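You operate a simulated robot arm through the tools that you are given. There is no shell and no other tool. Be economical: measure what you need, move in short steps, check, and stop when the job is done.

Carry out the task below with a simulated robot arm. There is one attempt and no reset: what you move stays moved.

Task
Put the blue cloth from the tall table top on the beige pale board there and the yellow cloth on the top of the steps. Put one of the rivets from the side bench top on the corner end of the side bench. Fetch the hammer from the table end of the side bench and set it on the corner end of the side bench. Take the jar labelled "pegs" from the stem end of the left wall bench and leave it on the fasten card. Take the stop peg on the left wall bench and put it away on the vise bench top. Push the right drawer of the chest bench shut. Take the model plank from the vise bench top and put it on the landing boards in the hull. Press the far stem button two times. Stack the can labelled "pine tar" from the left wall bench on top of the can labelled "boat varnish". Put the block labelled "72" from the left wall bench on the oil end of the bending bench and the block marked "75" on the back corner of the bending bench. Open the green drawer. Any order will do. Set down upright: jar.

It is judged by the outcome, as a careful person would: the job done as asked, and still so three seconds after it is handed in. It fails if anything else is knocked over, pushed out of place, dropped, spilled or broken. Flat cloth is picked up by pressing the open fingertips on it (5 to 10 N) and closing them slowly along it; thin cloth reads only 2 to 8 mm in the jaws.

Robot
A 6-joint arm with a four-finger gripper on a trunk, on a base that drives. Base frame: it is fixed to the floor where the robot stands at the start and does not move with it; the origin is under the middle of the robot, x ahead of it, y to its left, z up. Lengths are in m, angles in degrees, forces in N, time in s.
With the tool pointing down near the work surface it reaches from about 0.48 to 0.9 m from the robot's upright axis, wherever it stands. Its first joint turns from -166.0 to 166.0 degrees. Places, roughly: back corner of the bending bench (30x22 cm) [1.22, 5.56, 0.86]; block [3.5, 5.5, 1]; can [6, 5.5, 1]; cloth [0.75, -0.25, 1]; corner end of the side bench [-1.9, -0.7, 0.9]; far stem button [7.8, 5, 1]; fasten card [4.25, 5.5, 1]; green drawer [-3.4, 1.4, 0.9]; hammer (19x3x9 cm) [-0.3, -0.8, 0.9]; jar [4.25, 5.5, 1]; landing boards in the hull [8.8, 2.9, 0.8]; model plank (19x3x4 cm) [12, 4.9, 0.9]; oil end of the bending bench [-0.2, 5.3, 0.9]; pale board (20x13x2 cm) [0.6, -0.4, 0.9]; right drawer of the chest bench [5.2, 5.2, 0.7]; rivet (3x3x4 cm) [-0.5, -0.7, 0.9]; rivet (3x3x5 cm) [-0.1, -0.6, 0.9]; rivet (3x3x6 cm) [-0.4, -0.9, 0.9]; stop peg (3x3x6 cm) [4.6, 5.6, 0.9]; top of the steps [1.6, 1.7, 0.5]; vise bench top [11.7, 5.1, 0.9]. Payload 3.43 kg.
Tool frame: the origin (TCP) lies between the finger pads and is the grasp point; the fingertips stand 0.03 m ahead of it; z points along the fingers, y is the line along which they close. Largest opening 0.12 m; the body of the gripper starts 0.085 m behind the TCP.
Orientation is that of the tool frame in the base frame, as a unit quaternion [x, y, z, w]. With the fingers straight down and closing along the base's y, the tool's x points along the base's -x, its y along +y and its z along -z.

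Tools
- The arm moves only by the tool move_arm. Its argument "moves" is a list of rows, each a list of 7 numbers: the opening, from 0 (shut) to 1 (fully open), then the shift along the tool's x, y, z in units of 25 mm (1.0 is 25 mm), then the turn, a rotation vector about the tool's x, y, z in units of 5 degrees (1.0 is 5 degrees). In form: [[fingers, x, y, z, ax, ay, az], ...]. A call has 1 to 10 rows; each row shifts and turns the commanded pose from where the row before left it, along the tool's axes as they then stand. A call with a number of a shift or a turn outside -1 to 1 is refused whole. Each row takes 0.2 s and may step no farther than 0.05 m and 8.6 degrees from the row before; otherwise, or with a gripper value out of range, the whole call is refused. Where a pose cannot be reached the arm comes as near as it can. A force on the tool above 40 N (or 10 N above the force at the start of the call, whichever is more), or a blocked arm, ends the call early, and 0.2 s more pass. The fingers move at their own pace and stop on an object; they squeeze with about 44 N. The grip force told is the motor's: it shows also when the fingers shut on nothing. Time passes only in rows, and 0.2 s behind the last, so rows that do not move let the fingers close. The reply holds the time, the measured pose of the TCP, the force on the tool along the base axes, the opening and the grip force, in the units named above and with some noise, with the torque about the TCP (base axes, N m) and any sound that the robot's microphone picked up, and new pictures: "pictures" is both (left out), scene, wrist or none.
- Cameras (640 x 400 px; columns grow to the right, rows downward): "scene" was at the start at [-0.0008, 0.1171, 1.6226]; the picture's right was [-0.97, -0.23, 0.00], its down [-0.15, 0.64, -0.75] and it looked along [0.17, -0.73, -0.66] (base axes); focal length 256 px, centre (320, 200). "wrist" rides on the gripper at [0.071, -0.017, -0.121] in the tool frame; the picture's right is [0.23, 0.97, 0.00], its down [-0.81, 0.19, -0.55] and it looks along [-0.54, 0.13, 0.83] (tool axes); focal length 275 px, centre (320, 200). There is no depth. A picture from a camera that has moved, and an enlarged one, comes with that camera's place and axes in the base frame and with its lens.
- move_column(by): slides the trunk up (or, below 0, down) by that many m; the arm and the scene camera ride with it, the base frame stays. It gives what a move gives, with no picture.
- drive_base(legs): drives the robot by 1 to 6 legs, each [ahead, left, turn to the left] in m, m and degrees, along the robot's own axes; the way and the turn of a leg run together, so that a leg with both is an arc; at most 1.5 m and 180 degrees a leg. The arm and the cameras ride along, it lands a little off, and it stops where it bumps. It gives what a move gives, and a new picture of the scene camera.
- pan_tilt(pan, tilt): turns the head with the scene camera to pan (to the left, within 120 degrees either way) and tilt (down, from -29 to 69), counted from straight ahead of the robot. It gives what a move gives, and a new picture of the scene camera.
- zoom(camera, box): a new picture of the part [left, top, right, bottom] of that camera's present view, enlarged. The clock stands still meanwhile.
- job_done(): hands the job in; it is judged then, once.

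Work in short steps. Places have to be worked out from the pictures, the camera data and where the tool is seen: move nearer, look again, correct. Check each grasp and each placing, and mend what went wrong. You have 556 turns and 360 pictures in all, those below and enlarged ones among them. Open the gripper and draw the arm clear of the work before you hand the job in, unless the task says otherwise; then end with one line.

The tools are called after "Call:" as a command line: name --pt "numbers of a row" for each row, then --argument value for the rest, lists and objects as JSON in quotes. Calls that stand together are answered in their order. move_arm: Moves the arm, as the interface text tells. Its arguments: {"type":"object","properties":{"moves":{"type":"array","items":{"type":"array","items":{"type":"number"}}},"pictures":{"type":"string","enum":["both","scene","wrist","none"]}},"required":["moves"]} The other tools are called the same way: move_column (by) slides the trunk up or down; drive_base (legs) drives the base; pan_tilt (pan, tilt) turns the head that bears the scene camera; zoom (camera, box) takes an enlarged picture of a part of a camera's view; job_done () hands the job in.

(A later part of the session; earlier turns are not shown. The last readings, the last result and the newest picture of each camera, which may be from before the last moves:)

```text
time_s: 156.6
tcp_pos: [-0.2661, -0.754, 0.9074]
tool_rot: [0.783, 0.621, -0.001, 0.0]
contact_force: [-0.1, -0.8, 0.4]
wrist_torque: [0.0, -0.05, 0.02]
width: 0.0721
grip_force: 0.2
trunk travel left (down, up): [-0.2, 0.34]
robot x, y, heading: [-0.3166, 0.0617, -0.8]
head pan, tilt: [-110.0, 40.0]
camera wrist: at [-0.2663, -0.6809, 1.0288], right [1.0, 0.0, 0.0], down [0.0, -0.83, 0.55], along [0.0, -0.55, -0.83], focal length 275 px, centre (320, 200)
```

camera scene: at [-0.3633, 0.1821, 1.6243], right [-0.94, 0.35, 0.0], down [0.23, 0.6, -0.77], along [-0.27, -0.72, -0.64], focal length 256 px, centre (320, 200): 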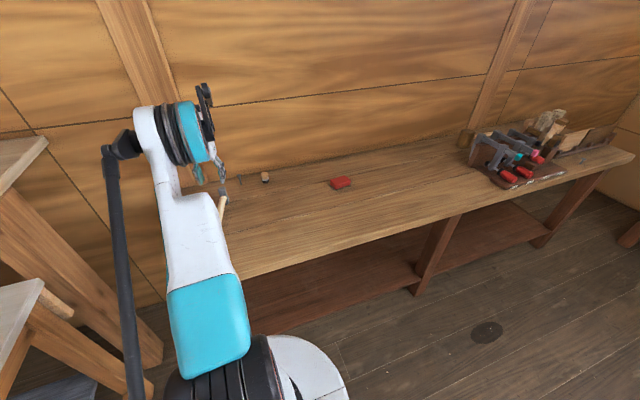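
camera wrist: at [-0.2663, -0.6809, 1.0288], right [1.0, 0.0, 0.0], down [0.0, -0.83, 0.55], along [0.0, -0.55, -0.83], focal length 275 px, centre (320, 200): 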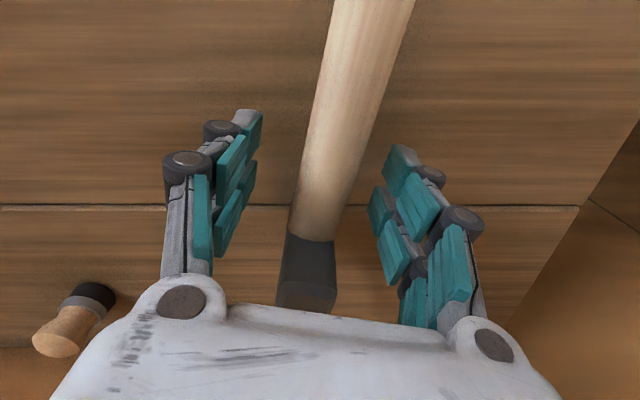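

Call:
move_arm --pt "0.4 0 0 0 0 0 0" --pt "0.2 0 0 0 0 0 0" --pt "0 0 0 0 0 0 0" --pt "0 0 0 0 0 0 0" --pt "0 0 0 -0.3 0 0 0" --pt "0 0 0 -0.7 0 0 0" --pt "0 0 0 -1 0 0 0" --pictures "wrist"

```text
time_s: 158.2
tcp_pos: [-0.2677, -0.7535, 0.9582]
tool_rot: [0.784, 0.621, 0.001, 0.0]
contact_force: [-1.1, -0.7, -6.5]
wrist_torque: [0.18, -0.08, 0.0]
width: 0.022
grip_force: 43.8
trunk travel left (down, up): [-0.2, 0.34]
robot x, y, heading: [-0.3148, 0.0647, -0.5]
head pan, tilt: [-110.0, 40.0]
camera wrist: at [-0.2669, -0.6806, 1.0796], right [1.0, 0.0, 0.0], down [0.0, -0.83, 0.55], along [0.0, -0.55, -0.83], focal length 275 px, centre (320, 200)
```

wrist: 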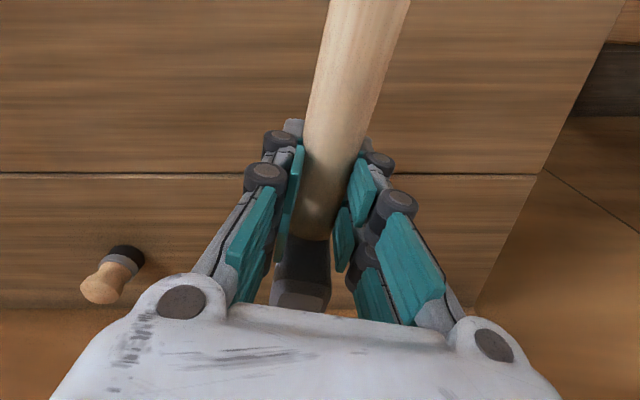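

Hammer held level. Lift, retract, and rotate back so it lies along x.

Call:
move_arm --pt "0 0 0 -1 0 0 0" --pt "0 0 0 -1 0 0 0" --pt "0 0 0 -1 0 0 0" --pt "0 0 0 -1 0 0 0" --pt "0 0.5 0 -1 0 0 0" --pt "0 1 0 -1 0 0 0" --pt "0 1 0 0 0 0 0" --pt "0 1 0 0 0 0 0" --pt "0 1 0 0 0 0 0" --pt "0 1 0 0 0 0 0" --pictures "none"

Call:
move_arm --pt "0 0 0 0 0 0 -1" --pt "0 0 0 0 0 0 -1" --pt "0 0 0 0 0 0 -1" --pt "0 0 0 0 0 0 -1" --pt "0 0 0 0 0 0 -1" --pt "0 0 0 0 0 0 -1" --pt "0 0 0 0 0 0 -1" --pt "0 0 0 0 0 0 -1" --pt "0 0 0 0 0 0 -1" --pt "0 0 0 0 0 0 -1" --pictures "none"

Call:
move_arm --pt "0 0 0 0 0 0 -1" --pt "0 0 0 0 0 0 -1" --pt "0 0 0 0 0 0 -1" --pt "0 0 0 0 0 0 -1" --pt "0 0 0 0 0 0 -1" --pt "0 0 0 0 0 0 -1" --pt "0 0 0 0 0 0 -1" --pt "0 0 0 0 0 0 -1" --pt "0 0 0 0 0 0 -1" --pt "0 0 0 0 0 0 -1" --pictures "wrist"

Call:
drive_base --legs '[[0, 0.4, 0], [-1.4, 0, 0.5], [-0.38, 0, 0]]'

```text
time_s: 160.4
tcp_pos: [-0.2348, -0.618, 1.11]
tool_rot: [0.784, 0.621, 0.0, 0.0]
contact_force: [0.4, 0.7, -6.4]
wrist_torque: [0.19, -0.03, -0.03]
width: 0.0219
grip_force: 43.9
trunk travel left (down, up): [-0.2, 0.34]
robot x, y, heading: [-0.3111, 0.0635, -0.7]
head pan, tilt: [-110.0, 40.0]
```

```text
time_s: 162.6
tcp_pos: [-0.2341, -0.619, 1.1093]
tool_rot: [0.447, 0.894, -0.001, 0.0]
contact_force: [0.8, -0.6, -5.4]
wrist_torque: [0.17, 0.12, -0.03]
width: 0.0217
grip_force: 44.0
trunk travel left (down, up): [-0.2, 0.34]
robot x, y, heading: [-0.3176, 0.0623, -0.6]
head pan, tilt: [-110.0, 40.0]
```

```text
time_s: 164.8
tcp_pos: [-0.2345, -0.619, 1.11]
tool_rot: [0.027, 1.0, 0.0, 0.0]
contact_force: [-0.5, -0.3, -5.9]
wrist_torque: [-0.02, 0.21, -0.03]
width: 0.0219
grip_force: 44.1
trunk travel left (down, up): [-0.2, 0.34]
robot x, y, heading: [-0.312, 0.0564, -0.5]
head pan, tilt: [-110.0, 40.0]
camera wrist: at [-0.3067, -0.633, 1.2296], right [-0.18, 0.98, 0.0], down [0.82, 0.15, 0.55], along [0.54, 0.1, -0.83], focal length 275 px, centre (320, 200)
```

wrist: 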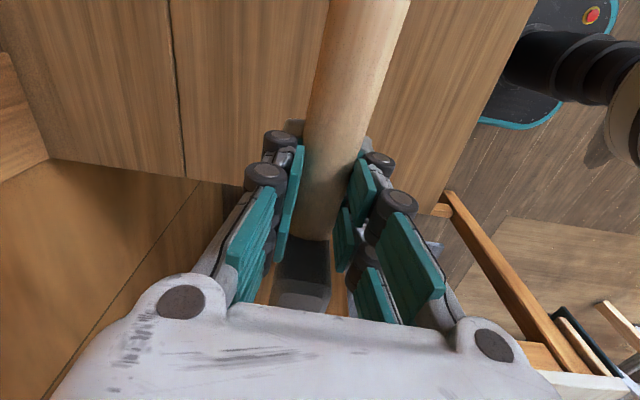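

```text
time_s: 175.9
tcp_pos: [-2.0083, -0.2176, 1.1099]
tool_rot: [0.021, 1.0, 0.0, 0.0]
contact_force: [-0.7, -0.8, -5.5]
wrist_torque: [0.01, 0.21, 0.01]
width: 0.0222
grip_force: 43.6
trunk travel left (down, up): [-0.2, 0.34]
robot x, y, heading: [-2.0989, 0.4607, 0.3]
head pan, tilt: [-110.0, 40.0]
camera scene: at [-2.1506, 0.5819, 1.6243], right [-0.94, 0.34, 0.0], down [0.22, 0.61, -0.77], along [-0.26, -0.72, -0.64], focal length 256 px, centre (320, 200)
```

scene: 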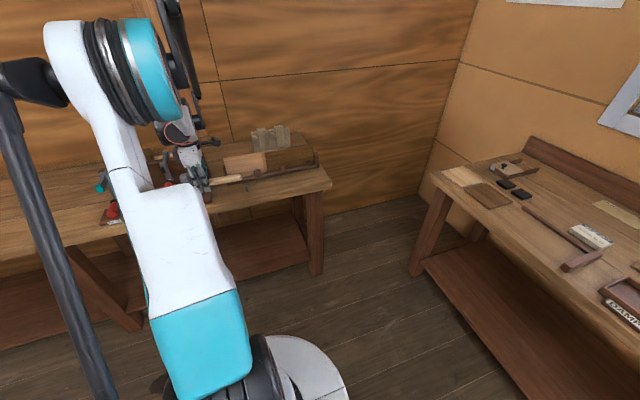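

Call:
drive_base --legs '[[-0.26, 0, 0], [0, -0.22, 0]]'

Call:
move_arm --pt "0 0 0 0 0 0 -0.45" --pictures "wrist"

```text
time_s: 179.0
tcp_pos: [-2.2726, -0.4407, 1.1092]
tool_rot: [0.021, 1.0, 0.0, 0.0]
contact_force: [-0.3, -2.0, -6.1]
wrist_torque: [0.05, 0.22, 0.02]
width: 0.0221
grip_force: 44.2
trunk travel left (down, up): [-0.2, 0.34]
robot x, y, heading: [-2.3639, 0.2404, 0.1]
head pan, tilt: [-110.0, 40.0]
camera scene: at [-2.4124, 0.3584, 1.6243], right [-0.94, 0.34, 0.0], down [0.22, 0.61, -0.77], along [-0.26, -0.72, -0.64], focal length 256 px, centre (320, 200)
```

scene: 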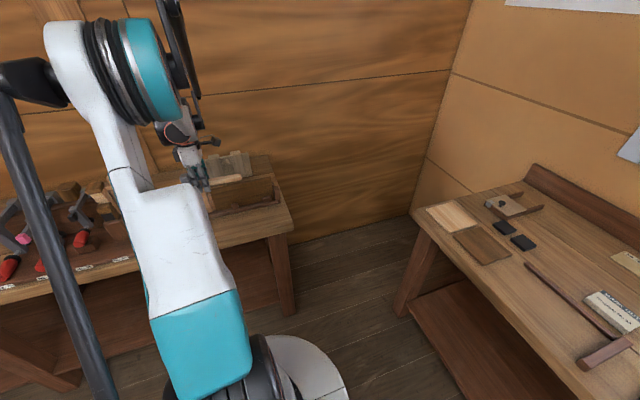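

```text
time_s: 179.4
tcp_pos: [-2.2724, -0.4406, 1.1092]
tool_rot: [0.001, 1.0, 0.0, 0.001]
contact_force: [-0.5, -0.1, -4.5]
wrist_torque: [-0.03, 0.21, 0.0]
width: 0.0219
grip_force: 43.7
trunk travel left (down, up): [-0.2, 0.34]
robot x, y, heading: [-2.3631, 0.2409, 0.4]
head pan, tilt: [-110.0, 40.0]
camera wrist: at [-2.3439, -0.4582, 1.2295], right [-0.23, 0.97, 0.0], down [0.81, 0.19, 0.55], along [0.54, 0.13, -0.83], focal length 275 px, centre (320, 200)
```

wrist: 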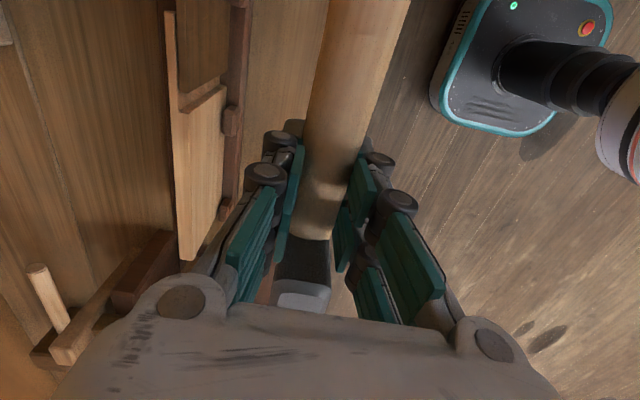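

Shift 14 mm inward and descend to just above contact (expected 0.907).

Call:
move_arm --pt "0 0 -0.58 0 0 0 0" --pt "0 0 0 1 0 0 0" --pt "0 0 0 1 0 0 0" --pt "0 0 0 1 0 0 0" --pt "0 0 0 1 0 0 0" --pt "0 0 0 1 0 0 0" --pt "0 0 0 1 0 0 0" --pt "0 0 0 1 0 0 0" --pt "0 0 0 0.6 0 0 0" --pictures "wrist"

```text
time_s: 181.4
tcp_pos: [-2.2716, -0.4565, 0.9197]
tool_rot: [0.002, 1.0, 0.0, 0.0]
contact_force: [-0.8, -0.6, -6.0]
wrist_torque: [0.01, 0.19, 0.02]
width: 0.0219
grip_force: 44.2
trunk travel left (down, up): [-0.2, 0.34]
robot x, y, heading: [-2.3602, 0.238, 0.4]
head pan, tilt: [-110.0, 40.0]
camera wrist: at [-2.3435, -0.4734, 1.0389], right [-0.23, 0.97, 0.0], down [0.81, 0.19, 0.55], along [0.54, 0.13, -0.83], focal length 275 px, centre (320, 200)
```

wrist: 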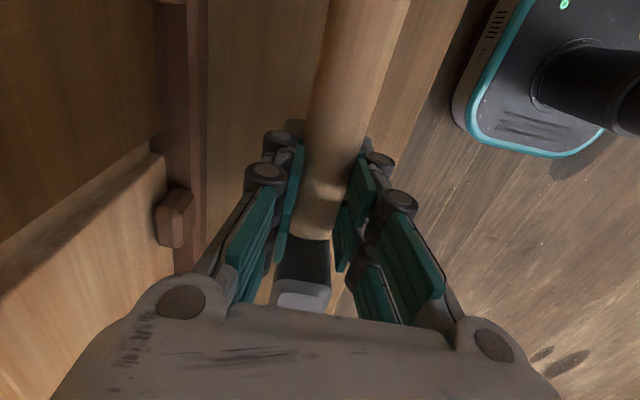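

Call:
move_arm --pt "0 0 0 0.2 0 0 0" --pt "0 0 0 0.1 0 0 0" --pt "0 0 0 0 0 0 0" --pictures "none"

Call:
move_arm --pt "0 0 0 0.1 0 0 0" --pt "0 0 0 0.1 0 0 0" --pt "0 0 0 0 0 0 0" --pictures "none"

```text
time_s: 182.2
tcp_pos: [-2.2728, -0.4557, 0.9114]
tool_rot: [0.002, 1.0, 0.0, 0.001]
contact_force: [-0.2, -0.6, -5.9]
wrist_torque: [-0.02, 0.19, 0.0]
width: 0.0219
grip_force: 44.4
trunk travel left (down, up): [-0.2, 0.34]
robot x, y, heading: [-2.3646, 0.2411, 0.2]
head pan, tilt: [-110.0, 40.0]
```

```text
time_s: 183.0
tcp_pos: [-2.2729, -0.4539, 0.9087]
tool_rot: [0.001, 1.0, -0.002, 0.0]
contact_force: [0.1, -11.0, 28.3]
wrist_torque: [-0.21, -1.03, -0.37]
width: 0.0221
grip_force: 44.3
trunk travel left (down, up): [-0.2, 0.34]
robot x, y, heading: [-2.36, 0.241, 0.2]
head pan, tilt: [-110.0, 40.0]
```

Contact. Relax slightly and open slowly, then check.

Call:
move_arm --pt "0 0 0 -0.08 0 0 0" --pt "0.25 0 0 0 0 0 0" --pt "0.35 0 0 0 0 0 0" --pt "0.5 0 0 0 0 0 0" --pt "0.5 0 0 0 0 0 0" --pictures "wrist"

```text
time_s: 184.2
tcp_pos: [-2.2727, -0.4554, 0.9084]
tool_rot: [0.002, 1.0, 0.0, 0.0]
contact_force: [-0.3, -0.8, 0.5]
wrist_torque: [0.02, 0.01, 0.02]
width: 0.06
grip_force: 0.1
trunk travel left (down, up): [-0.2, 0.34]
robot x, y, heading: [-2.3624, 0.2391, 0.4]
head pan, tilt: [-110.0, 40.0]
camera wrist: at [-2.3438, -0.4723, 1.0291], right [-0.23, 0.97, 0.0], down [0.81, 0.19, 0.55], along [0.54, 0.13, -0.83], focal length 275 px, centre (320, 200)
```

wrist: 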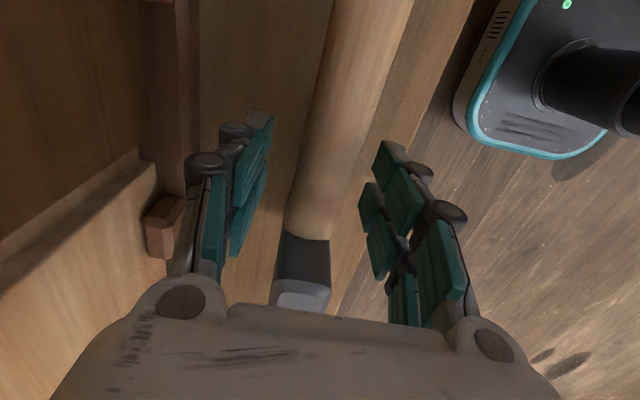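

Hammer stands. Rise straight up and check.

Call:
move_arm --pt "0.5 0 0 -1 0 0 0" --pt "0.5 0 0 -1 0 0 0" --pt "0.5 0 0 -1 0 0 0" --pt "0.5 0 0 -1 0 0 0" --pt "0.5 0 0 -1 0 0 0" --pt "0.5 0 0 -1 0 0 0" --pt "0.5 0 0 -1 0 0 0" --pt "0.5 0 0 -1 0 0 0" --pictures "wrist"

```text
time_s: 186.0
tcp_pos: [-2.2727, -0.4552, 1.1084]
tool_rot: [0.001, 1.0, 0.0, 0.0]
contact_force: [0.1, 0.7, 0.3]
wrist_torque: [0.0, -0.05, -0.01]
width: 0.0601
grip_force: 0.1
trunk travel left (down, up): [-0.2, 0.34]
robot x, y, heading: [-2.3644, 0.2432, 0.3]
head pan, tilt: [-110.0, 40.0]
camera wrist: at [-2.344, -0.472, 1.2294], right [-0.23, 0.97, 0.0], down [0.81, 0.19, 0.55], along [0.54, 0.13, -0.83], focal length 275 px, centre (320, 200)
```

wrist: 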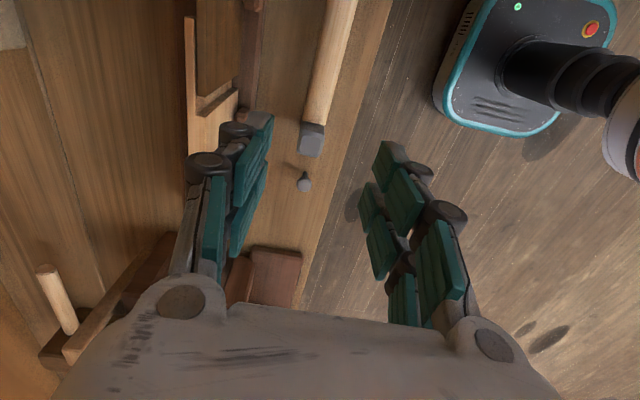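

Hammer and rivet done. Next the green drawer: back off, turn right 90° (arm then points to -x) and look.

Call:
drive_base --legs '[[0, 0.4, 0], [0.35, 0.6, 0], [0, 0, -90]]'

Call:
pan_tilt --pan -90 --tilt 35

```text
time_s: 195.7
tcp_pos: [-2.7133, 1.1434, 1.1087]
tool_rot: [0.708, 0.706, 0.0, 0.0]
contact_force: [-0.1, -0.5, 0.8]
wrist_torque: [0.0, -0.01, -0.02]
width: 0.0601
grip_force: 0.0
trunk travel left (down, up): [-0.2, 0.34]
robot x, y, heading: [-2.0169, 1.2287, -89.8]
head pan, tilt: [-110.0, 40.0]
camera scene: at [-1.8983, 1.2816, 1.6243], right [0.34, 0.94, 0.0], down [0.6, -0.22, -0.77], along [-0.72, 0.26, -0.64], focal length 256 px, centre (320, 200)
```

scene: 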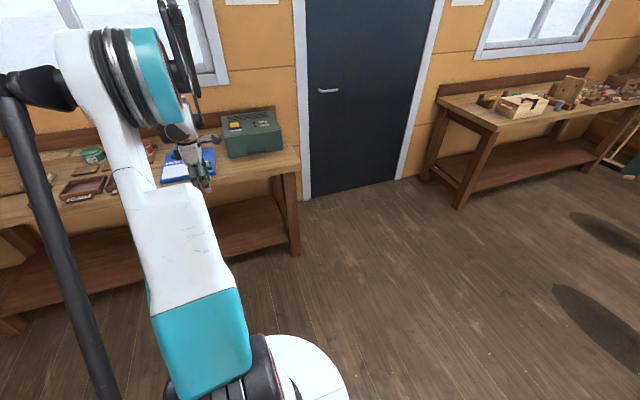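

```text
time_s: 196.6
tcp_pos: [-2.7126, 1.1427, 1.1086]
tool_rot: [0.708, 0.706, 0.001, 0.0]
contact_force: [-0.3, 0.0, 0.1]
wrist_torque: [0.03, -0.02, 0.02]
width: 0.0599
grip_force: 0.1
trunk travel left (down, up): [-0.2, 0.34]
robot x, y, heading: [-2.0192, 1.2338, -89.5]
head pan, tilt: [-90.0, 35.0]
camera scene: at [-1.9064, 1.2525, 1.6318], right [0.0, 1.0, 0.0], down [0.57, 0.0, -0.82], along [-0.82, 0.0, -0.57], focal length 256 px, centre (320, 200)
```

scene: 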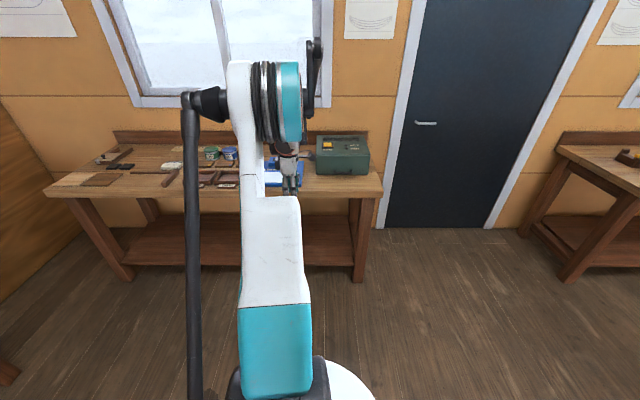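

Call:
zoom --camera "scene" --box '[240, 110, 400, 210]'

```text
4.00 times, centred on (320, 160) of scene
camera zoom: at [-1.9064, 1.2525, 1.6318], right [0.0, 1.0, 0.0], down [0.57, 0.0, -0.82], along [-0.82, 0.0, -0.57], focal length 1024 px, centre (320, 360)
```

zoom: 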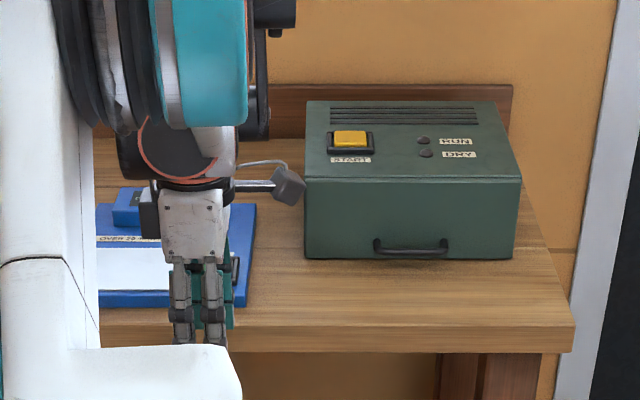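

The green box has a bar handle low on its front near (-3.26,1.39,0.89). Drive 0.4 closer and view the handle from the side with the wrist camera.

Call:
drive_base --legs '[[0, -0.4, 0]]'

Call:
move_arm --pt "0.3 1 0 0 0 0 0" --pt "0.3 1 0 0 0 0 0" --pt "0.3 1 0 0 0 0 0" --pt "0.3 1 0 0 0 0 0" --pt "0.3 1 0 0 0 0 0" --pt "0.3 1 0 0 0 0 0" --pt "0.3 1 0 0 0 0 0" --pt "0.3 1 0 0 0 0 0" --pt "0.3 1 0 0 0 0 0" --pt "0.3 1 0 0 0 0 0" --pictures "wrist"

```text
time_s: 199.1
tcp_pos: [-3.1162, 1.1391, 1.1082]
tool_rot: [0.708, 0.706, 0.0, 0.0]
contact_force: [-0.4, -0.8, -0.2]
wrist_torque: [0.02, 0.0, 0.0]
width: 0.0598
grip_force: 0.1
trunk travel left (down, up): [-0.2, 0.34]
robot x, y, heading: [-2.4202, 1.2308, -89.8]
head pan, tilt: [-90.0, 35.0]
camera scene: at [-2.3097, 1.2509, 1.6318], right [0.0, 1.0, 0.0], down [0.57, 0.0, -0.82], along [-0.82, 0.0, -0.57], focal length 256 px, centre (320, 200)
```

scene: 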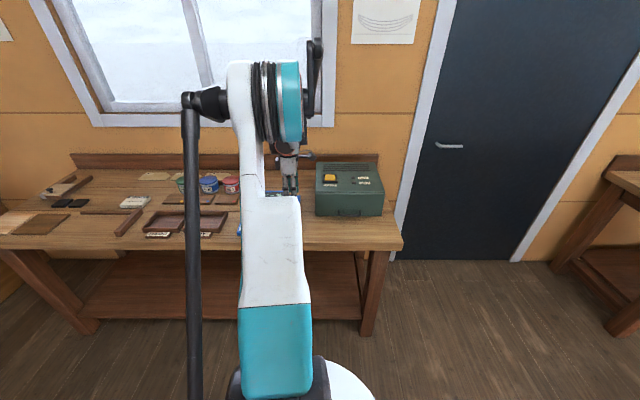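

```text
time_s: 201.3
tcp_pos: [-3.1158, 1.3913, 1.1092]
tool_rot: [0.708, 0.706, 0.0, -0.001]
contact_force: [0.4, 0.3, 0.2]
wrist_torque: [0.0, 0.0, -0.02]
width: 0.0359
grip_force: 0.1
trunk travel left (down, up): [-0.2, 0.34]
robot x, y, heading: [-2.419, 1.2339, -89.7]
head pan, tilt: [-90.0, 35.0]
camera wrist: at [-3.1322, 1.4615, 1.2286], right [0.97, 0.23, 0.0], down [0.19, -0.81, 0.55], along [0.13, -0.54, -0.83], focal length 275 px, centre (320, 200)
```

wrist: 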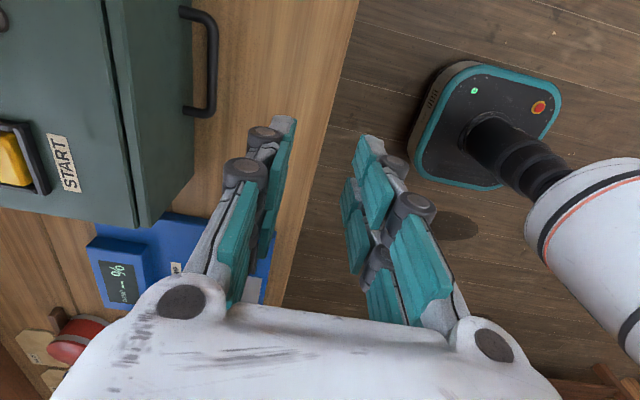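

The handle bar (gap ~2 cm behind it) is at about (-3.234,1.395,0.905). Plan: tilt the tool 20° and hook one finger behind the bar. Tilt and approach partially.

Call:
move_arm --pt "0.3 0 0 0 1 0 0" --pt "0.3 0 0 0 1 0 0" --pt "0.3 0 0 0 1 0 0" --pt "0.3 0 0 0 1 0 0" --pt "0.3 0 -0.64 1 0 0 0" --pt "0.3 0 -0.64 1 0 0 0" --pt "0.3 0 0 1 0 0 0" --pt "0.3 0 0 1 0 0 0" --pictures "wrist"

```text
time_s: 203.1
tcp_pos: [-3.1799, 1.3904, 1.0253]
tool_rot: [0.697, 0.696, -0.123, -0.123]
contact_force: [-0.6, 0.1, 0.5]
wrist_torque: [0.04, -0.04, 0.0]
width: 0.036
grip_force: 0.0
trunk travel left (down, up): [-0.2, 0.34]
robot x, y, heading: [-2.4245, 1.2319, -89.8]
head pan, tilt: [-90.0, 35.0]
camera wrist: at [-3.1545, 1.4603, 1.144], right [0.91, 0.23, -0.33], down [0.37, -0.81, 0.45], along [-0.17, -0.54, -0.83], focal length 275 px, centre (320, 200)
```

wrist: 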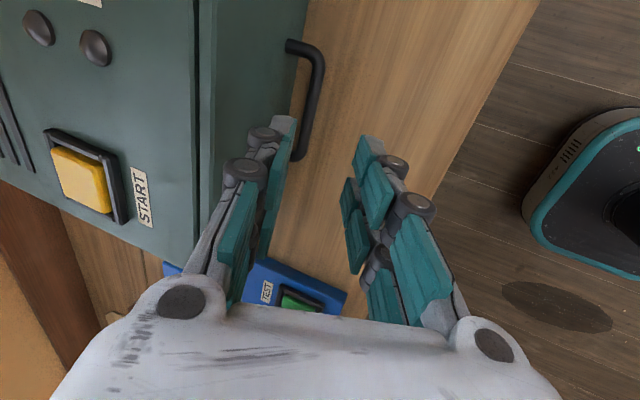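

Aligned. Advance along the tool axis 7.5 cm and check.

Call:
move_arm --pt "0.3 0 -0.05 1 0 0 0" --pt "0.3 0 0 1 0 0 0" --pt "0.3 0 0 0.8 0 0 0" --pictures "wrist"

```text
time_s: 203.9
tcp_pos: [-3.2044, 1.3901, 0.9605]
tool_rot: [0.697, 0.696, -0.123, -0.123]
contact_force: [-0.3, -0.4, 0.1]
wrist_torque: [0.0, 0.02, 0.01]
width: 0.0358
grip_force: 0.0
trunk travel left (down, up): [-0.2, 0.34]
robot x, y, heading: [-2.4221, 1.2287, -89.7]
head pan, tilt: [-90.0, 35.0]
camera wrist: at [-3.1791, 1.461, 1.0792], right [0.91, 0.23, -0.33], down [0.37, -0.81, 0.45], along [-0.17, -0.54, -0.83], focal length 275 px, centre (320, 200)
```

wrist: 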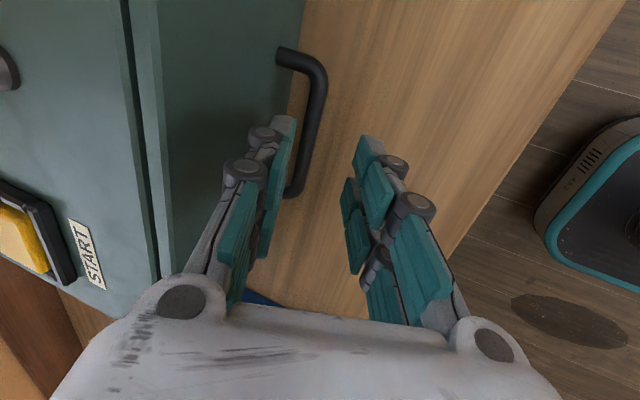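

Call:
move_arm --pt "0.3 0 0 0.5 0 0 0" --pt "0.3 0 0 0.5 0 0 0" --pt "0.3 0 0 0.4 0 0 0" --pictures "wrist"

```text
time_s: 204.7
tcp_pos: [-3.2164, 1.3905, 0.9273]
tool_rot: [0.697, 0.696, -0.123, -0.123]
contact_force: [-0.4, -0.4, 0.9]
wrist_torque: [-0.01, -0.02, 0.0]
width: 0.0359
grip_force: 0.0
trunk travel left (down, up): [-0.2, 0.34]
robot x, y, heading: [-2.4194, 1.2305, -89.7]
head pan, tilt: [-90.0, 35.0]
camera wrist: at [-3.1917, 1.4612, 1.0458], right [0.91, 0.23, -0.33], down [0.37, -0.81, 0.45], along [-0.17, -0.54, -0.83], focal length 275 px, centre (320, 200)
```

wrist: 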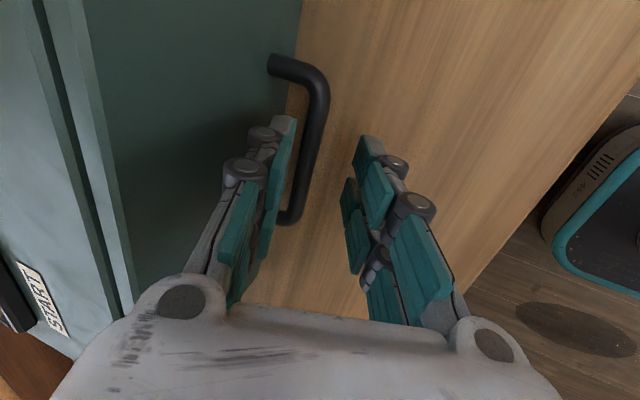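

Finger is behind the bar. Advance 1 cm and close on the bar.

Call:
move_arm --pt "0.3 0 0 0.45 0 0 0" --pt "0.2 0 0 0 0 0 0" --pt "0.1 0 0 0 0 0 0" --pt "0.0 0 0 0 0 0 0" --pt "0.0 0 0 0 0 0 0" --pictures "wrist"

```text
time_s: 205.9
tcp_pos: [-3.2203, 1.3908, 0.9163]
tool_rot: [0.697, 0.695, -0.123, -0.123]
contact_force: [0.6, -1.4, 0.1]
wrist_torque: [-0.5, 0.02, -1.5]
width: 0.0115
grip_force: 44.9
trunk travel left (down, up): [-0.2, 0.34]
robot x, y, heading: [-2.4209, 1.2329, -89.8]
head pan, tilt: [-90.0, 35.0]
camera wrist: at [-3.1953, 1.4612, 1.0356], right [0.91, 0.23, -0.33], down [0.37, -0.81, 0.45], along [-0.17, -0.54, -0.83], focal length 275 px, centre (320, 200)
```

wrist: 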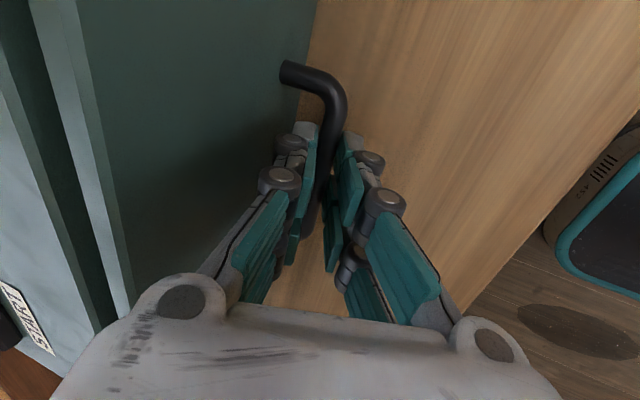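

Bar gripped and the drawer front already gaps. Pull straight out along +x.

Call:
move_arm --pt "0 0 0.47 -0.171 0 0 0" --pt "0 0 0.94 -0.342 0 0 0" --pt "0 0 0.94 -0.342 0 0 0" --pt "0 0 0.94 -0.342 0 0 0" --pt "0 0 0.94 -0.342 0 0 0" --pictures "wrist"

```text
time_s: 207.1
tcp_pos: [-3.1078, 1.3917, 0.919]
tool_rot: [0.697, 0.696, -0.123, -0.123]
contact_force: [-0.3, -1.8, 3.8]
wrist_torque: [-0.74, -0.03, -1.46]
width: 0.0115
grip_force: 44.8
trunk travel left (down, up): [-0.2, 0.34]
robot x, y, heading: [-2.4251, 1.2336, -89.8]
head pan, tilt: [-90.0, 35.0]
camera wrist: at [-3.0823, 1.461, 1.0356], right [0.91, 0.23, -0.33], down [0.37, -0.81, 0.45], along [-0.17, -0.54, -0.83], focal length 275 px, centre (320, 200)
```

wrist: 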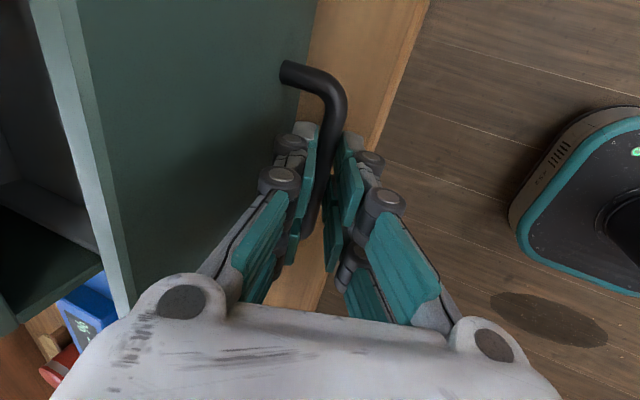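

Drawer slides out easily (≈12 cm). Pull a bit farther and watch the force.

Call:
move_arm --pt "0 0 0.94 -0.342 0 0 0" --pt "0 0 0.94 -0.342 0 0 0" --pictures "none"

Call:
zoom --camera "scene" --box '[240, 120, 440, 260]'

```text
time_s: 207.7
tcp_pos: [-3.0586, 1.3913, 0.9166]
tool_rot: [0.696, 0.696, -0.123, -0.124]
contact_force: [0.0, -0.7, 8.6]
wrist_torque: [-1.18, 0.03, -1.33]
width: 0.0119
grip_force: 44.7
trunk travel left (down, up): [-0.2, 0.34]
robot x, y, heading: [-2.4216, 1.229, -89.7]
head pan, tilt: [-90.0, 35.0]
```

```text
2.86 times, centred on (340, 190) of scene
camera zoom: at [-2.3087, 1.251, 1.6318], right [0.0, 1.0, 0.0], down [0.57, 0.0, -0.82], along [-0.82, 0.0, -0.57], focal length 731 px, centre (263, 229)
```

zoom: 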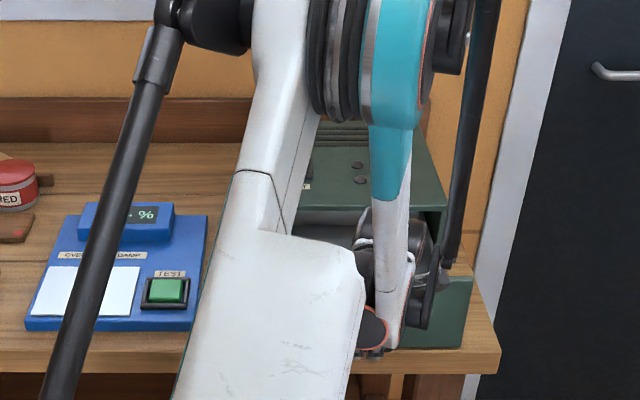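

Drawer is ~16.5 cm open. Release and withdraw upward along the tool axis.

Call:
move_arm --pt "0.15 0 0 0 0 0 0" --pt "0.3 0 0 0 0 0 0" --pt "0.3 0 0 -0.6 0 0 0" --pt "0.3 0 0 -1 0 0 0" --pt "0.3 0 0 -1 0 0 0" --pt "0.3 0 0 -1 0 0 0" --pt "0.3 0 0 -1 0 0 0" --pt "0.3 0 0 -1 0 0 0" --pictures "wrist"

```text
time_s: 209.5
tcp_pos: [-3.0092, 1.3891, 1.0479]
tool_rot: [0.696, 0.696, -0.123, -0.123]
contact_force: [0.7, 0.5, 0.3]
wrist_torque: [0.02, -0.04, 0.01]
width: 0.036
grip_force: 0.1
trunk travel left (down, up): [-0.2, 0.34]
robot x, y, heading: [-2.4198, 1.2294, -89.5]
head pan, tilt: [-90.0, 35.0]
camera wrist: at [-2.984, 1.4604, 1.1674], right [0.91, 0.23, -0.33], down [0.37, -0.81, 0.45], along [-0.17, -0.54, -0.83], focal length 275 px, centre (320, 200)
```

wrist: 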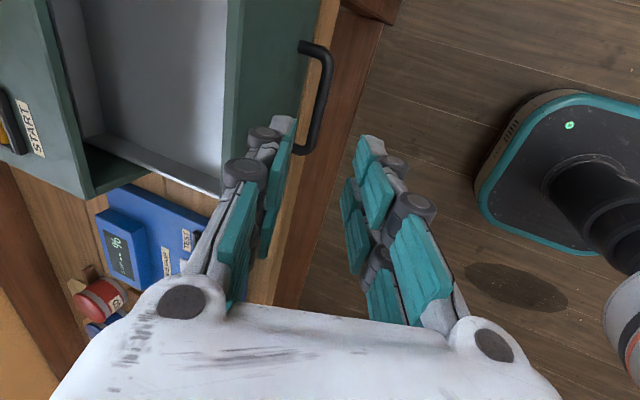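

Drawer is well open. Un-tilt, and swing the arm to the robot's front for the next jobs.

Call:
move_arm --pt "0.5 -1 0.1 -0.5 -1 0 0" --pt "0.5 -1 0.1 -0.5 -1 0 0" --pt "0.5 -1 0.1 -0.5 -1 0 0" --pt "0.5 -1 0.1 -0.5 -1 0 0" --pt "0.5 -1 0.1 0 0 0 0" --pt "0.5 -1 0.2 0 0 0 0" --pt "0.5 -1 0.2 0 0 0 0" --pt "0.5 -1 0.2 0 0 0 0" --pt "0.5 -1 0.3 0 0 0 0" --pt "0.5 -1 0.3 0 0 0 0" --pictures "none"

Call:
move_arm --pt "0.5 -1 0.4 0 0 0 0" --pt "0.5 -1 0.4 0 0 0 0" --pt "0.5 -1 0.5 0 0 0 0" --pt "0.5 -1 0.5 0 0 0 0" --pt "0.5 -1 0.6 0 0 0 0" --pt "0.5 -1 0.7 0 0 0 0" --pt "0.5 -1 0.7 0 0 0 0" --pt "0.5 -1 0.8 0 0 0 0" --pt "0.5 -1 1 0 0 0 0" --pt "0.5 -1 1 0 0 0 0" --pictures "none"

Call:
move_arm --pt "0.5 -0.8 1 0 0 0 0" --pt "0.5 -0.8 1 0 0 0 0" --pt "0.5 -0.8 1 0 0 0 0" --pt "0.5 -0.7 1 0 0 0 0" --pt "0.5 -0.6 1 0 0 0 0" --pt "0.5 -0.4 1 0 0 0 0" --pt "0.5 -0.3 1 0 0 0 0" --pt "0.5 -0.2 1 0 0 0 0" --pt "0.5 0 1 0 0 0 0" --pt "0.5 0 1 0 0 0 0" --pictures "none"

Call:
pan_tilt --pan 60 --tilt 25

Call:
drive_base --legs '[[0, 1.5, 0], [0, 0.3, 178]]'

```text
time_s: 211.7
tcp_pos: [-2.9593, 1.1401, 1.095]
tool_rot: [0.708, 0.706, 0.0, -0.001]
contact_force: [0.2, -0.1, -0.2]
wrist_torque: [0.0, 0.01, 0.01]
width: 0.0599
grip_force: 0.1
trunk travel left (down, up): [-0.2, 0.34]
robot x, y, heading: [-2.4205, 1.2309, -90.0]
head pan, tilt: [-90.0, 35.0]
```

```text
time_s: 213.9
tcp_pos: [-2.7929, 0.8895, 1.0947]
tool_rot: [0.707, 0.707, 0.0, 0.0]
contact_force: [-0.3, -0.2, 0.6]
wrist_torque: [0.02, -0.01, -0.02]
width: 0.0598
grip_force: 0.1
trunk travel left (down, up): [-0.2, 0.34]
robot x, y, heading: [-2.4193, 1.2272, -89.8]
head pan, tilt: [-90.0, 35.0]
```

```text
time_s: 216.1
tcp_pos: [-2.5423, 0.7745, 1.0944]
tool_rot: [0.708, 0.706, 0.0, -0.001]
contact_force: [0.2, -0.1, 0.7]
wrist_torque: [-0.04, 0.0, -0.03]
width: 0.0601
grip_force: 0.1
trunk travel left (down, up): [-0.2, 0.34]
robot x, y, heading: [-2.4211, 1.2336, -89.8]
head pan, tilt: [-90.0, 35.0]
```

```text
time_s: 218.4
tcp_pos: [-2.5427, 0.774, 1.0944]
tool_rot: [0.708, 0.706, 0.0, -0.001]
contact_force: [-0.3, -0.7, 0.4]
wrist_torque: [0.0, 0.02, -0.01]
width: 0.0598
grip_force: 0.1
trunk travel left (down, up): [-0.2, 0.34]
robot x, y, heading: [-2.4216, 1.2304, -89.8]
head pan, tilt: [60.0, 25.0]
camera scene: at [-2.1409, 1.2054, 1.6475], right [-0.5, -0.87, 0.0], down [-0.37, 0.21, -0.91], along [0.79, -0.45, -0.42], focal length 256 px, centre (320, 200)
```

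scene: 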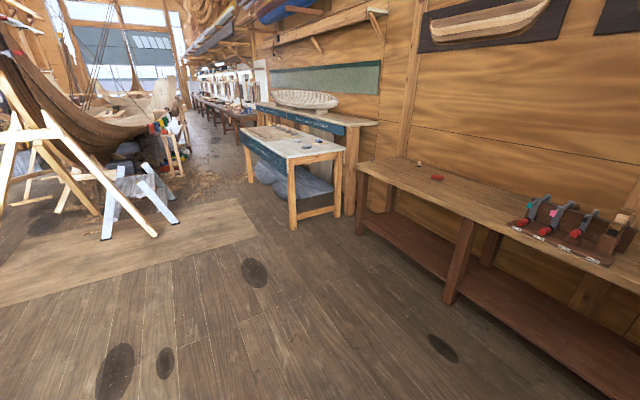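

```text
time_s: 233.1
tcp_pos: [-0.7867, 1.8817, 1.0962]
tool_rot: [-0.698, 0.716, 0.0, 0.0]
contact_force: [-0.7, 0.6, 0.3]
wrist_torque: [0.01, 0.04, 0.0]
width: 0.0601
grip_force: 0.1
trunk travel left (down, up): [-0.2, 0.34]
robot x, y, heading: [-0.918, 1.4294, 89.1]
head pan, tilt: [60.0, 25.0]
cut short: leg 2
camera scene: at [-1.1987, 1.4597, 1.6475], right [0.52, 0.86, 0.0], down [0.36, -0.22, -0.91], along [-0.78, 0.47, -0.42], focal length 256 px, centre (320, 200)
```

scene: 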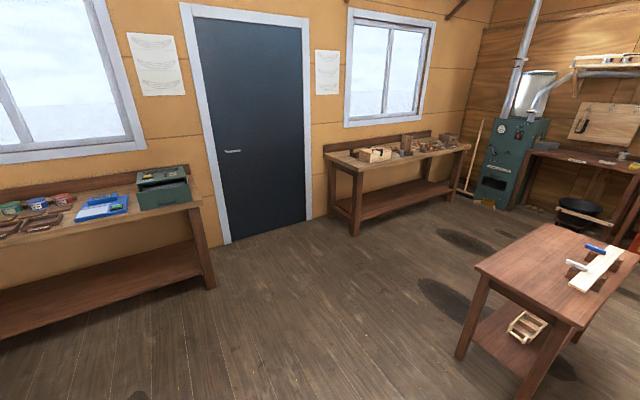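

Drive forward past the small table and look along the left wall side.

Call:
drive_base --legs '[[1.4, -0.25, 0], [1.3, 0, 0]]'

Call:
pan_tilt --pan -50 --tilt 25

```text
time_s: 246.4
tcp_pos: [-0.4863, 4.5928, 1.0962]
tool_rot: [-0.698, 0.716, 0.0, 0.0]
contact_force: [-0.2, 0.9, -0.5]
wrist_torque: [-0.02, -0.01, 0.03]
width: 0.0603
grip_force: 0.2
trunk travel left (down, up): [-0.2, 0.34]
robot x, y, heading: [-0.616, 4.1367, 88.7]
head pan, tilt: [60.0, 25.0]
camera scene: at [-0.898, 4.1701, 1.6475], right [0.52, 0.86, 0.0], down [0.36, -0.22, -0.91], along [-0.78, 0.47, -0.42], focal length 256 px, centre (320, 200)
```

scene: 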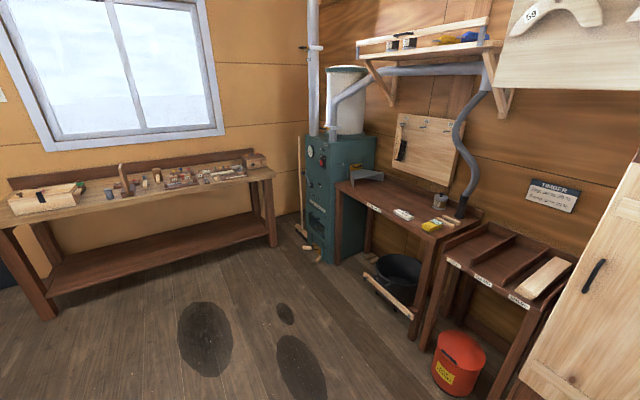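

```text
time_s: 248.3
tcp_pos: [-0.4853, 4.5925, 1.096]
tool_rot: [-0.697, 0.717, 0.0, -0.001]
contact_force: [-0.4, -0.3, -0.1]
wrist_torque: [0.0, 0.0, 0.0]
width: 0.06
grip_force: 0.1
trunk travel left (down, up): [-0.2, 0.34]
robot x, y, heading: [-0.6178, 4.1388, 88.9]
head pan, tilt: [-50.0, 25.0]
camera scene: at [-0.7475, 4.1803, 1.6476], right [0.63, -0.78, 0.0], down [-0.33, -0.27, -0.91], along [0.7, 0.57, -0.42], focal length 256 px, centre (320, 200)
```

scene: 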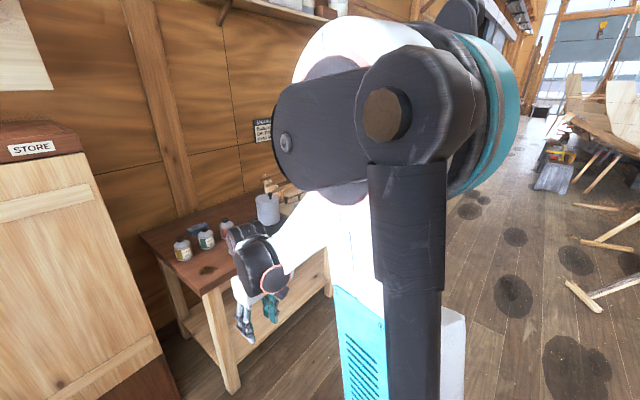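

Call:
drive_base --legs '[[0, -1.2, 1]]'

Call:
pan_tilt --pan 20 --tilt 30

```text
time_s: 254.4
tcp_pos: [0.7009, 4.5816, 1.0946]
tool_rot: [-0.703, 0.711, 0.0, 0.0]
contact_force: [-0.8, 0.6, 0.0]
wrist_torque: [-0.02, 0.02, 0.0]
width: 0.06
grip_force: 0.1
trunk travel left (down, up): [-0.2, 0.34]
robot x, y, heading: [0.5765, 4.1244, 89.6]
head pan, tilt: [-50.0, 25.0]
camera scene: at [0.445, 4.1645, 1.6476], right [0.64, -0.77, 0.0], down [-0.33, -0.27, -0.91], along [0.7, 0.58, -0.42], focal length 256 px, centre (320, 200)
```

scene: 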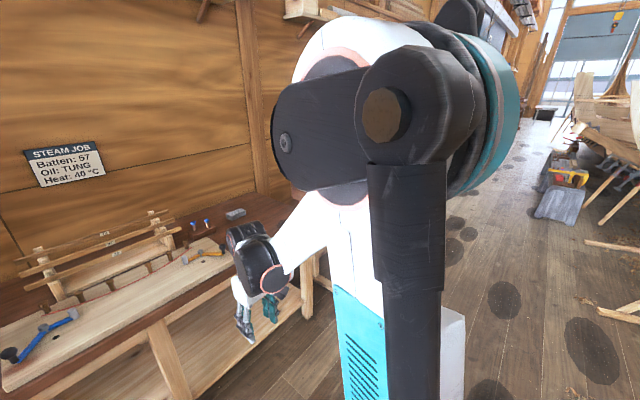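

```text
time_s: 255.8
tcp_pos: [0.7014, 4.5806, 1.0944]
tool_rot: [-0.703, 0.711, 0.0, 0.0]
contact_force: [0.5, 0.1, -0.4]
wrist_torque: [0.01, -0.03, 0.0]
width: 0.0598
grip_force: 0.0
trunk travel left (down, up): [-0.2, 0.34]
robot x, y, heading: [0.5775, 4.1233, 89.6]
head pan, tilt: [20.0, 30.0]
camera scene: at [0.3435, 4.1908, 1.6396], right [0.94, 0.34, 0.0], down [0.17, -0.47, -0.87], along [-0.29, 0.82, -0.5], focal length 256 px, centre (320, 200)
```

scene: 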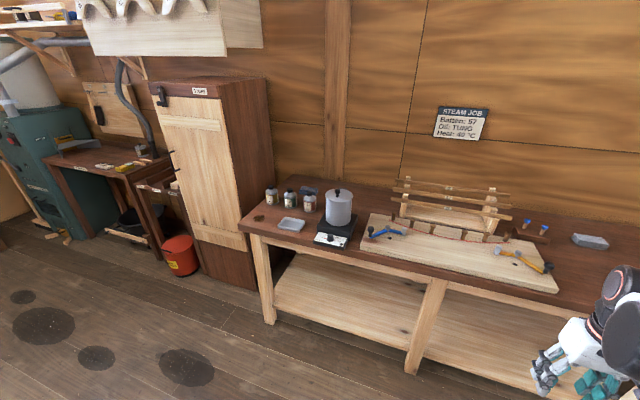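

Call:
zoom --camera "scene" --box '[230, 170, 430, 290]'

Call:
zoom --camera "scene" --box '[400, 180, 640, 330]'

```text
3.20 times, centred on (330, 230) of scene
camera zoom: at [0.3435, 4.1908, 1.6396], right [0.94, 0.34, 0.0], down [0.17, -0.47, -0.87], along [-0.29, 0.82, -0.5], focal length 819 px, centre (288, 104)
```

zoom: 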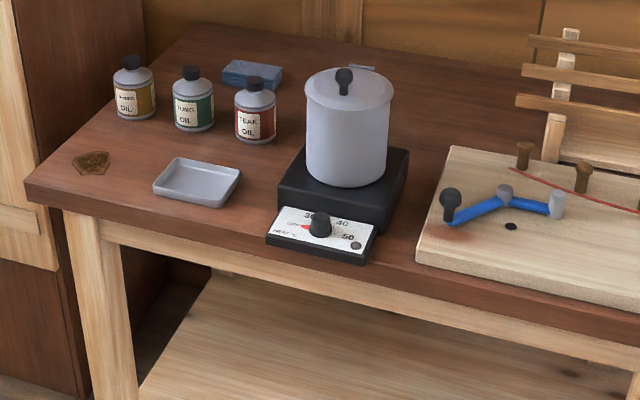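

```text
2.67 times, centred on (520, 255) of scene
camera zoom: at [0.3435, 4.1908, 1.6396], right [0.94, 0.34, 0.0], down [0.17, -0.47, -0.87], along [-0.29, 0.82, -0.5], focal length 682 px, centre (-213, 53)
```

zoom: 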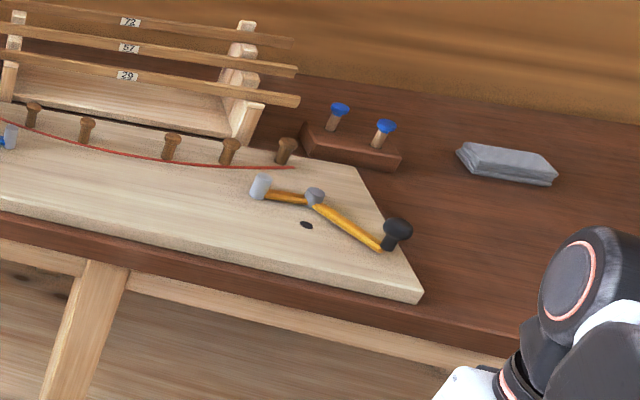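

Free spots noted: oil end ≈(-0.31,5.13); back corner has a grey pad near (1.215,5.51). Now drive along to the left wall bench (x≈3.4).

Call:
drive_base --legs '[[0, -1.4, 0], [0, -1.3, 0]]'

Call:
pan_tilt --pan 0 --tilt 30

```text
time_s: 268.8
tcp_pos: [3.3833, 4.5595, 1.0946]
tool_rot: [-0.701, 0.714, 0.0, -0.001]
contact_force: [-0.5, 0.3, 0.3]
wrist_torque: [0.01, 0.02, -0.02]
width: 0.0599
grip_force: 0.2
trunk travel left (down, up): [-0.2, 0.34]
robot x, y, heading: [3.2522, 4.1032, 89.5]
head pan, tilt: [20.0, 30.0]
camera scene: at [3.0236, 4.1706, 1.6396], right [0.94, 0.33, 0.0], down [0.17, -0.47, -0.87], along [-0.29, 0.82, -0.5], focal length 256 px, centre (320, 200)
```

scene: 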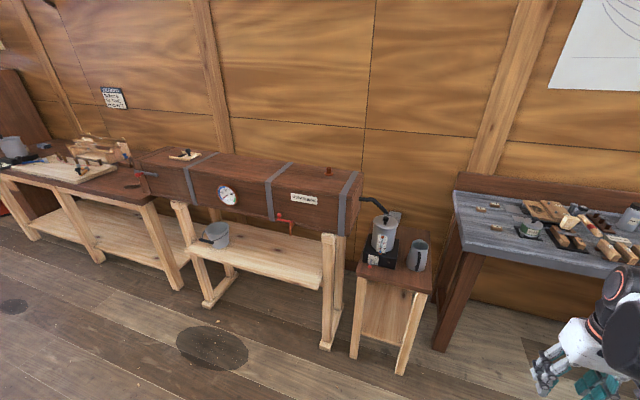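

```text
time_s: 269.6
tcp_pos: [3.3841, 4.5595, 1.0946]
tool_rot: [-0.701, 0.713, -0.001, 0.0]
contact_force: [0.1, 0.5, 0.4]
wrist_torque: [0.0, -0.01, 0.01]
width: 0.0602
grip_force: 0.0
trunk travel left (down, up): [-0.2, 0.34]
robot x, y, heading: [3.2584, 4.103, 89.4]
head pan, tilt: [0.0, 30.0]
camera scene: at [3.0544, 4.1757, 1.6396], right [1.0, -0.01, 0.0], down [-0.01, -0.5, -0.87], along [0.01, 0.87, -0.5], focal length 256 px, centre (320, 200)
```

scene: 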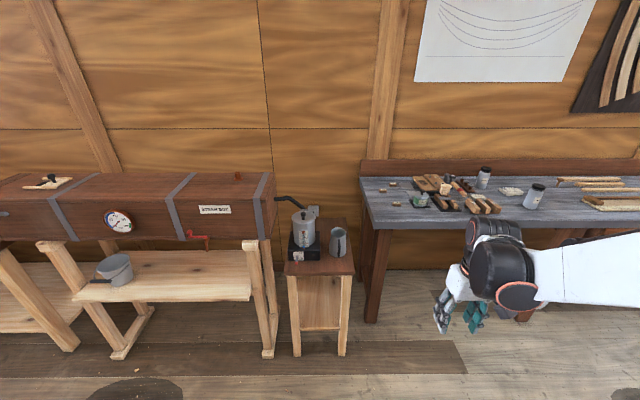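

Call:
drive_base --legs '[[0, -0.6, 0.5]]'

Call:
zoom --camera "scene" --box '[180, 130, 460, 270]'

```text
time_s: 273.0
tcp_pos: [3.9798, 4.5558, 1.0947]
tool_rot: [-0.703, 0.711, 0.0, 0.001]
contact_force: [-0.4, -0.7, -0.7]
wrist_torque: [0.0, 0.0, -0.01]
width: 0.0598
grip_force: 0.0
trunk travel left (down, up): [-0.2, 0.34]
robot x, y, heading: [3.8546, 4.1006, 89.7]
head pan, tilt: [0.0, 30.0]
camera scene: at [3.6529, 4.1698, 1.6396], right [1.0, 0.0, 0.0], down [0.0, -0.5, -0.87], along [0.0, 0.87, -0.5], focal length 256 px, centre (320, 200)
```

scene: 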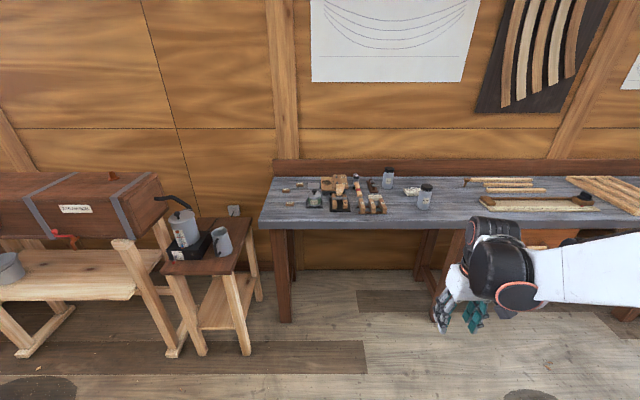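

```text
2.29 times, centred on (320, 200) of scene
camera zoom: at [3.6529, 4.1698, 1.6396], right [1.0, 0.0, 0.0], down [0.0, -0.5, -0.87], along [0.0, 0.87, -0.5], focal length 585 px, centre (320, 200)
```

zoom: 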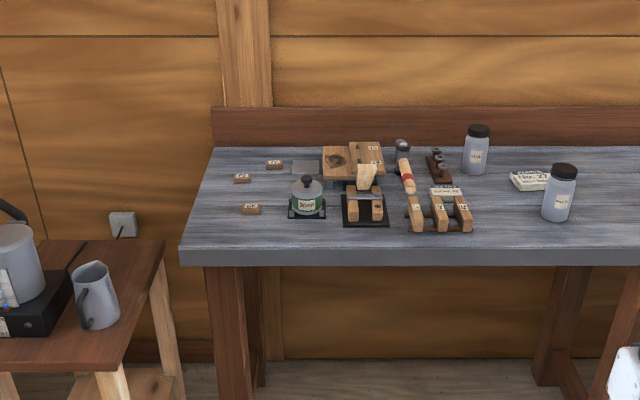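

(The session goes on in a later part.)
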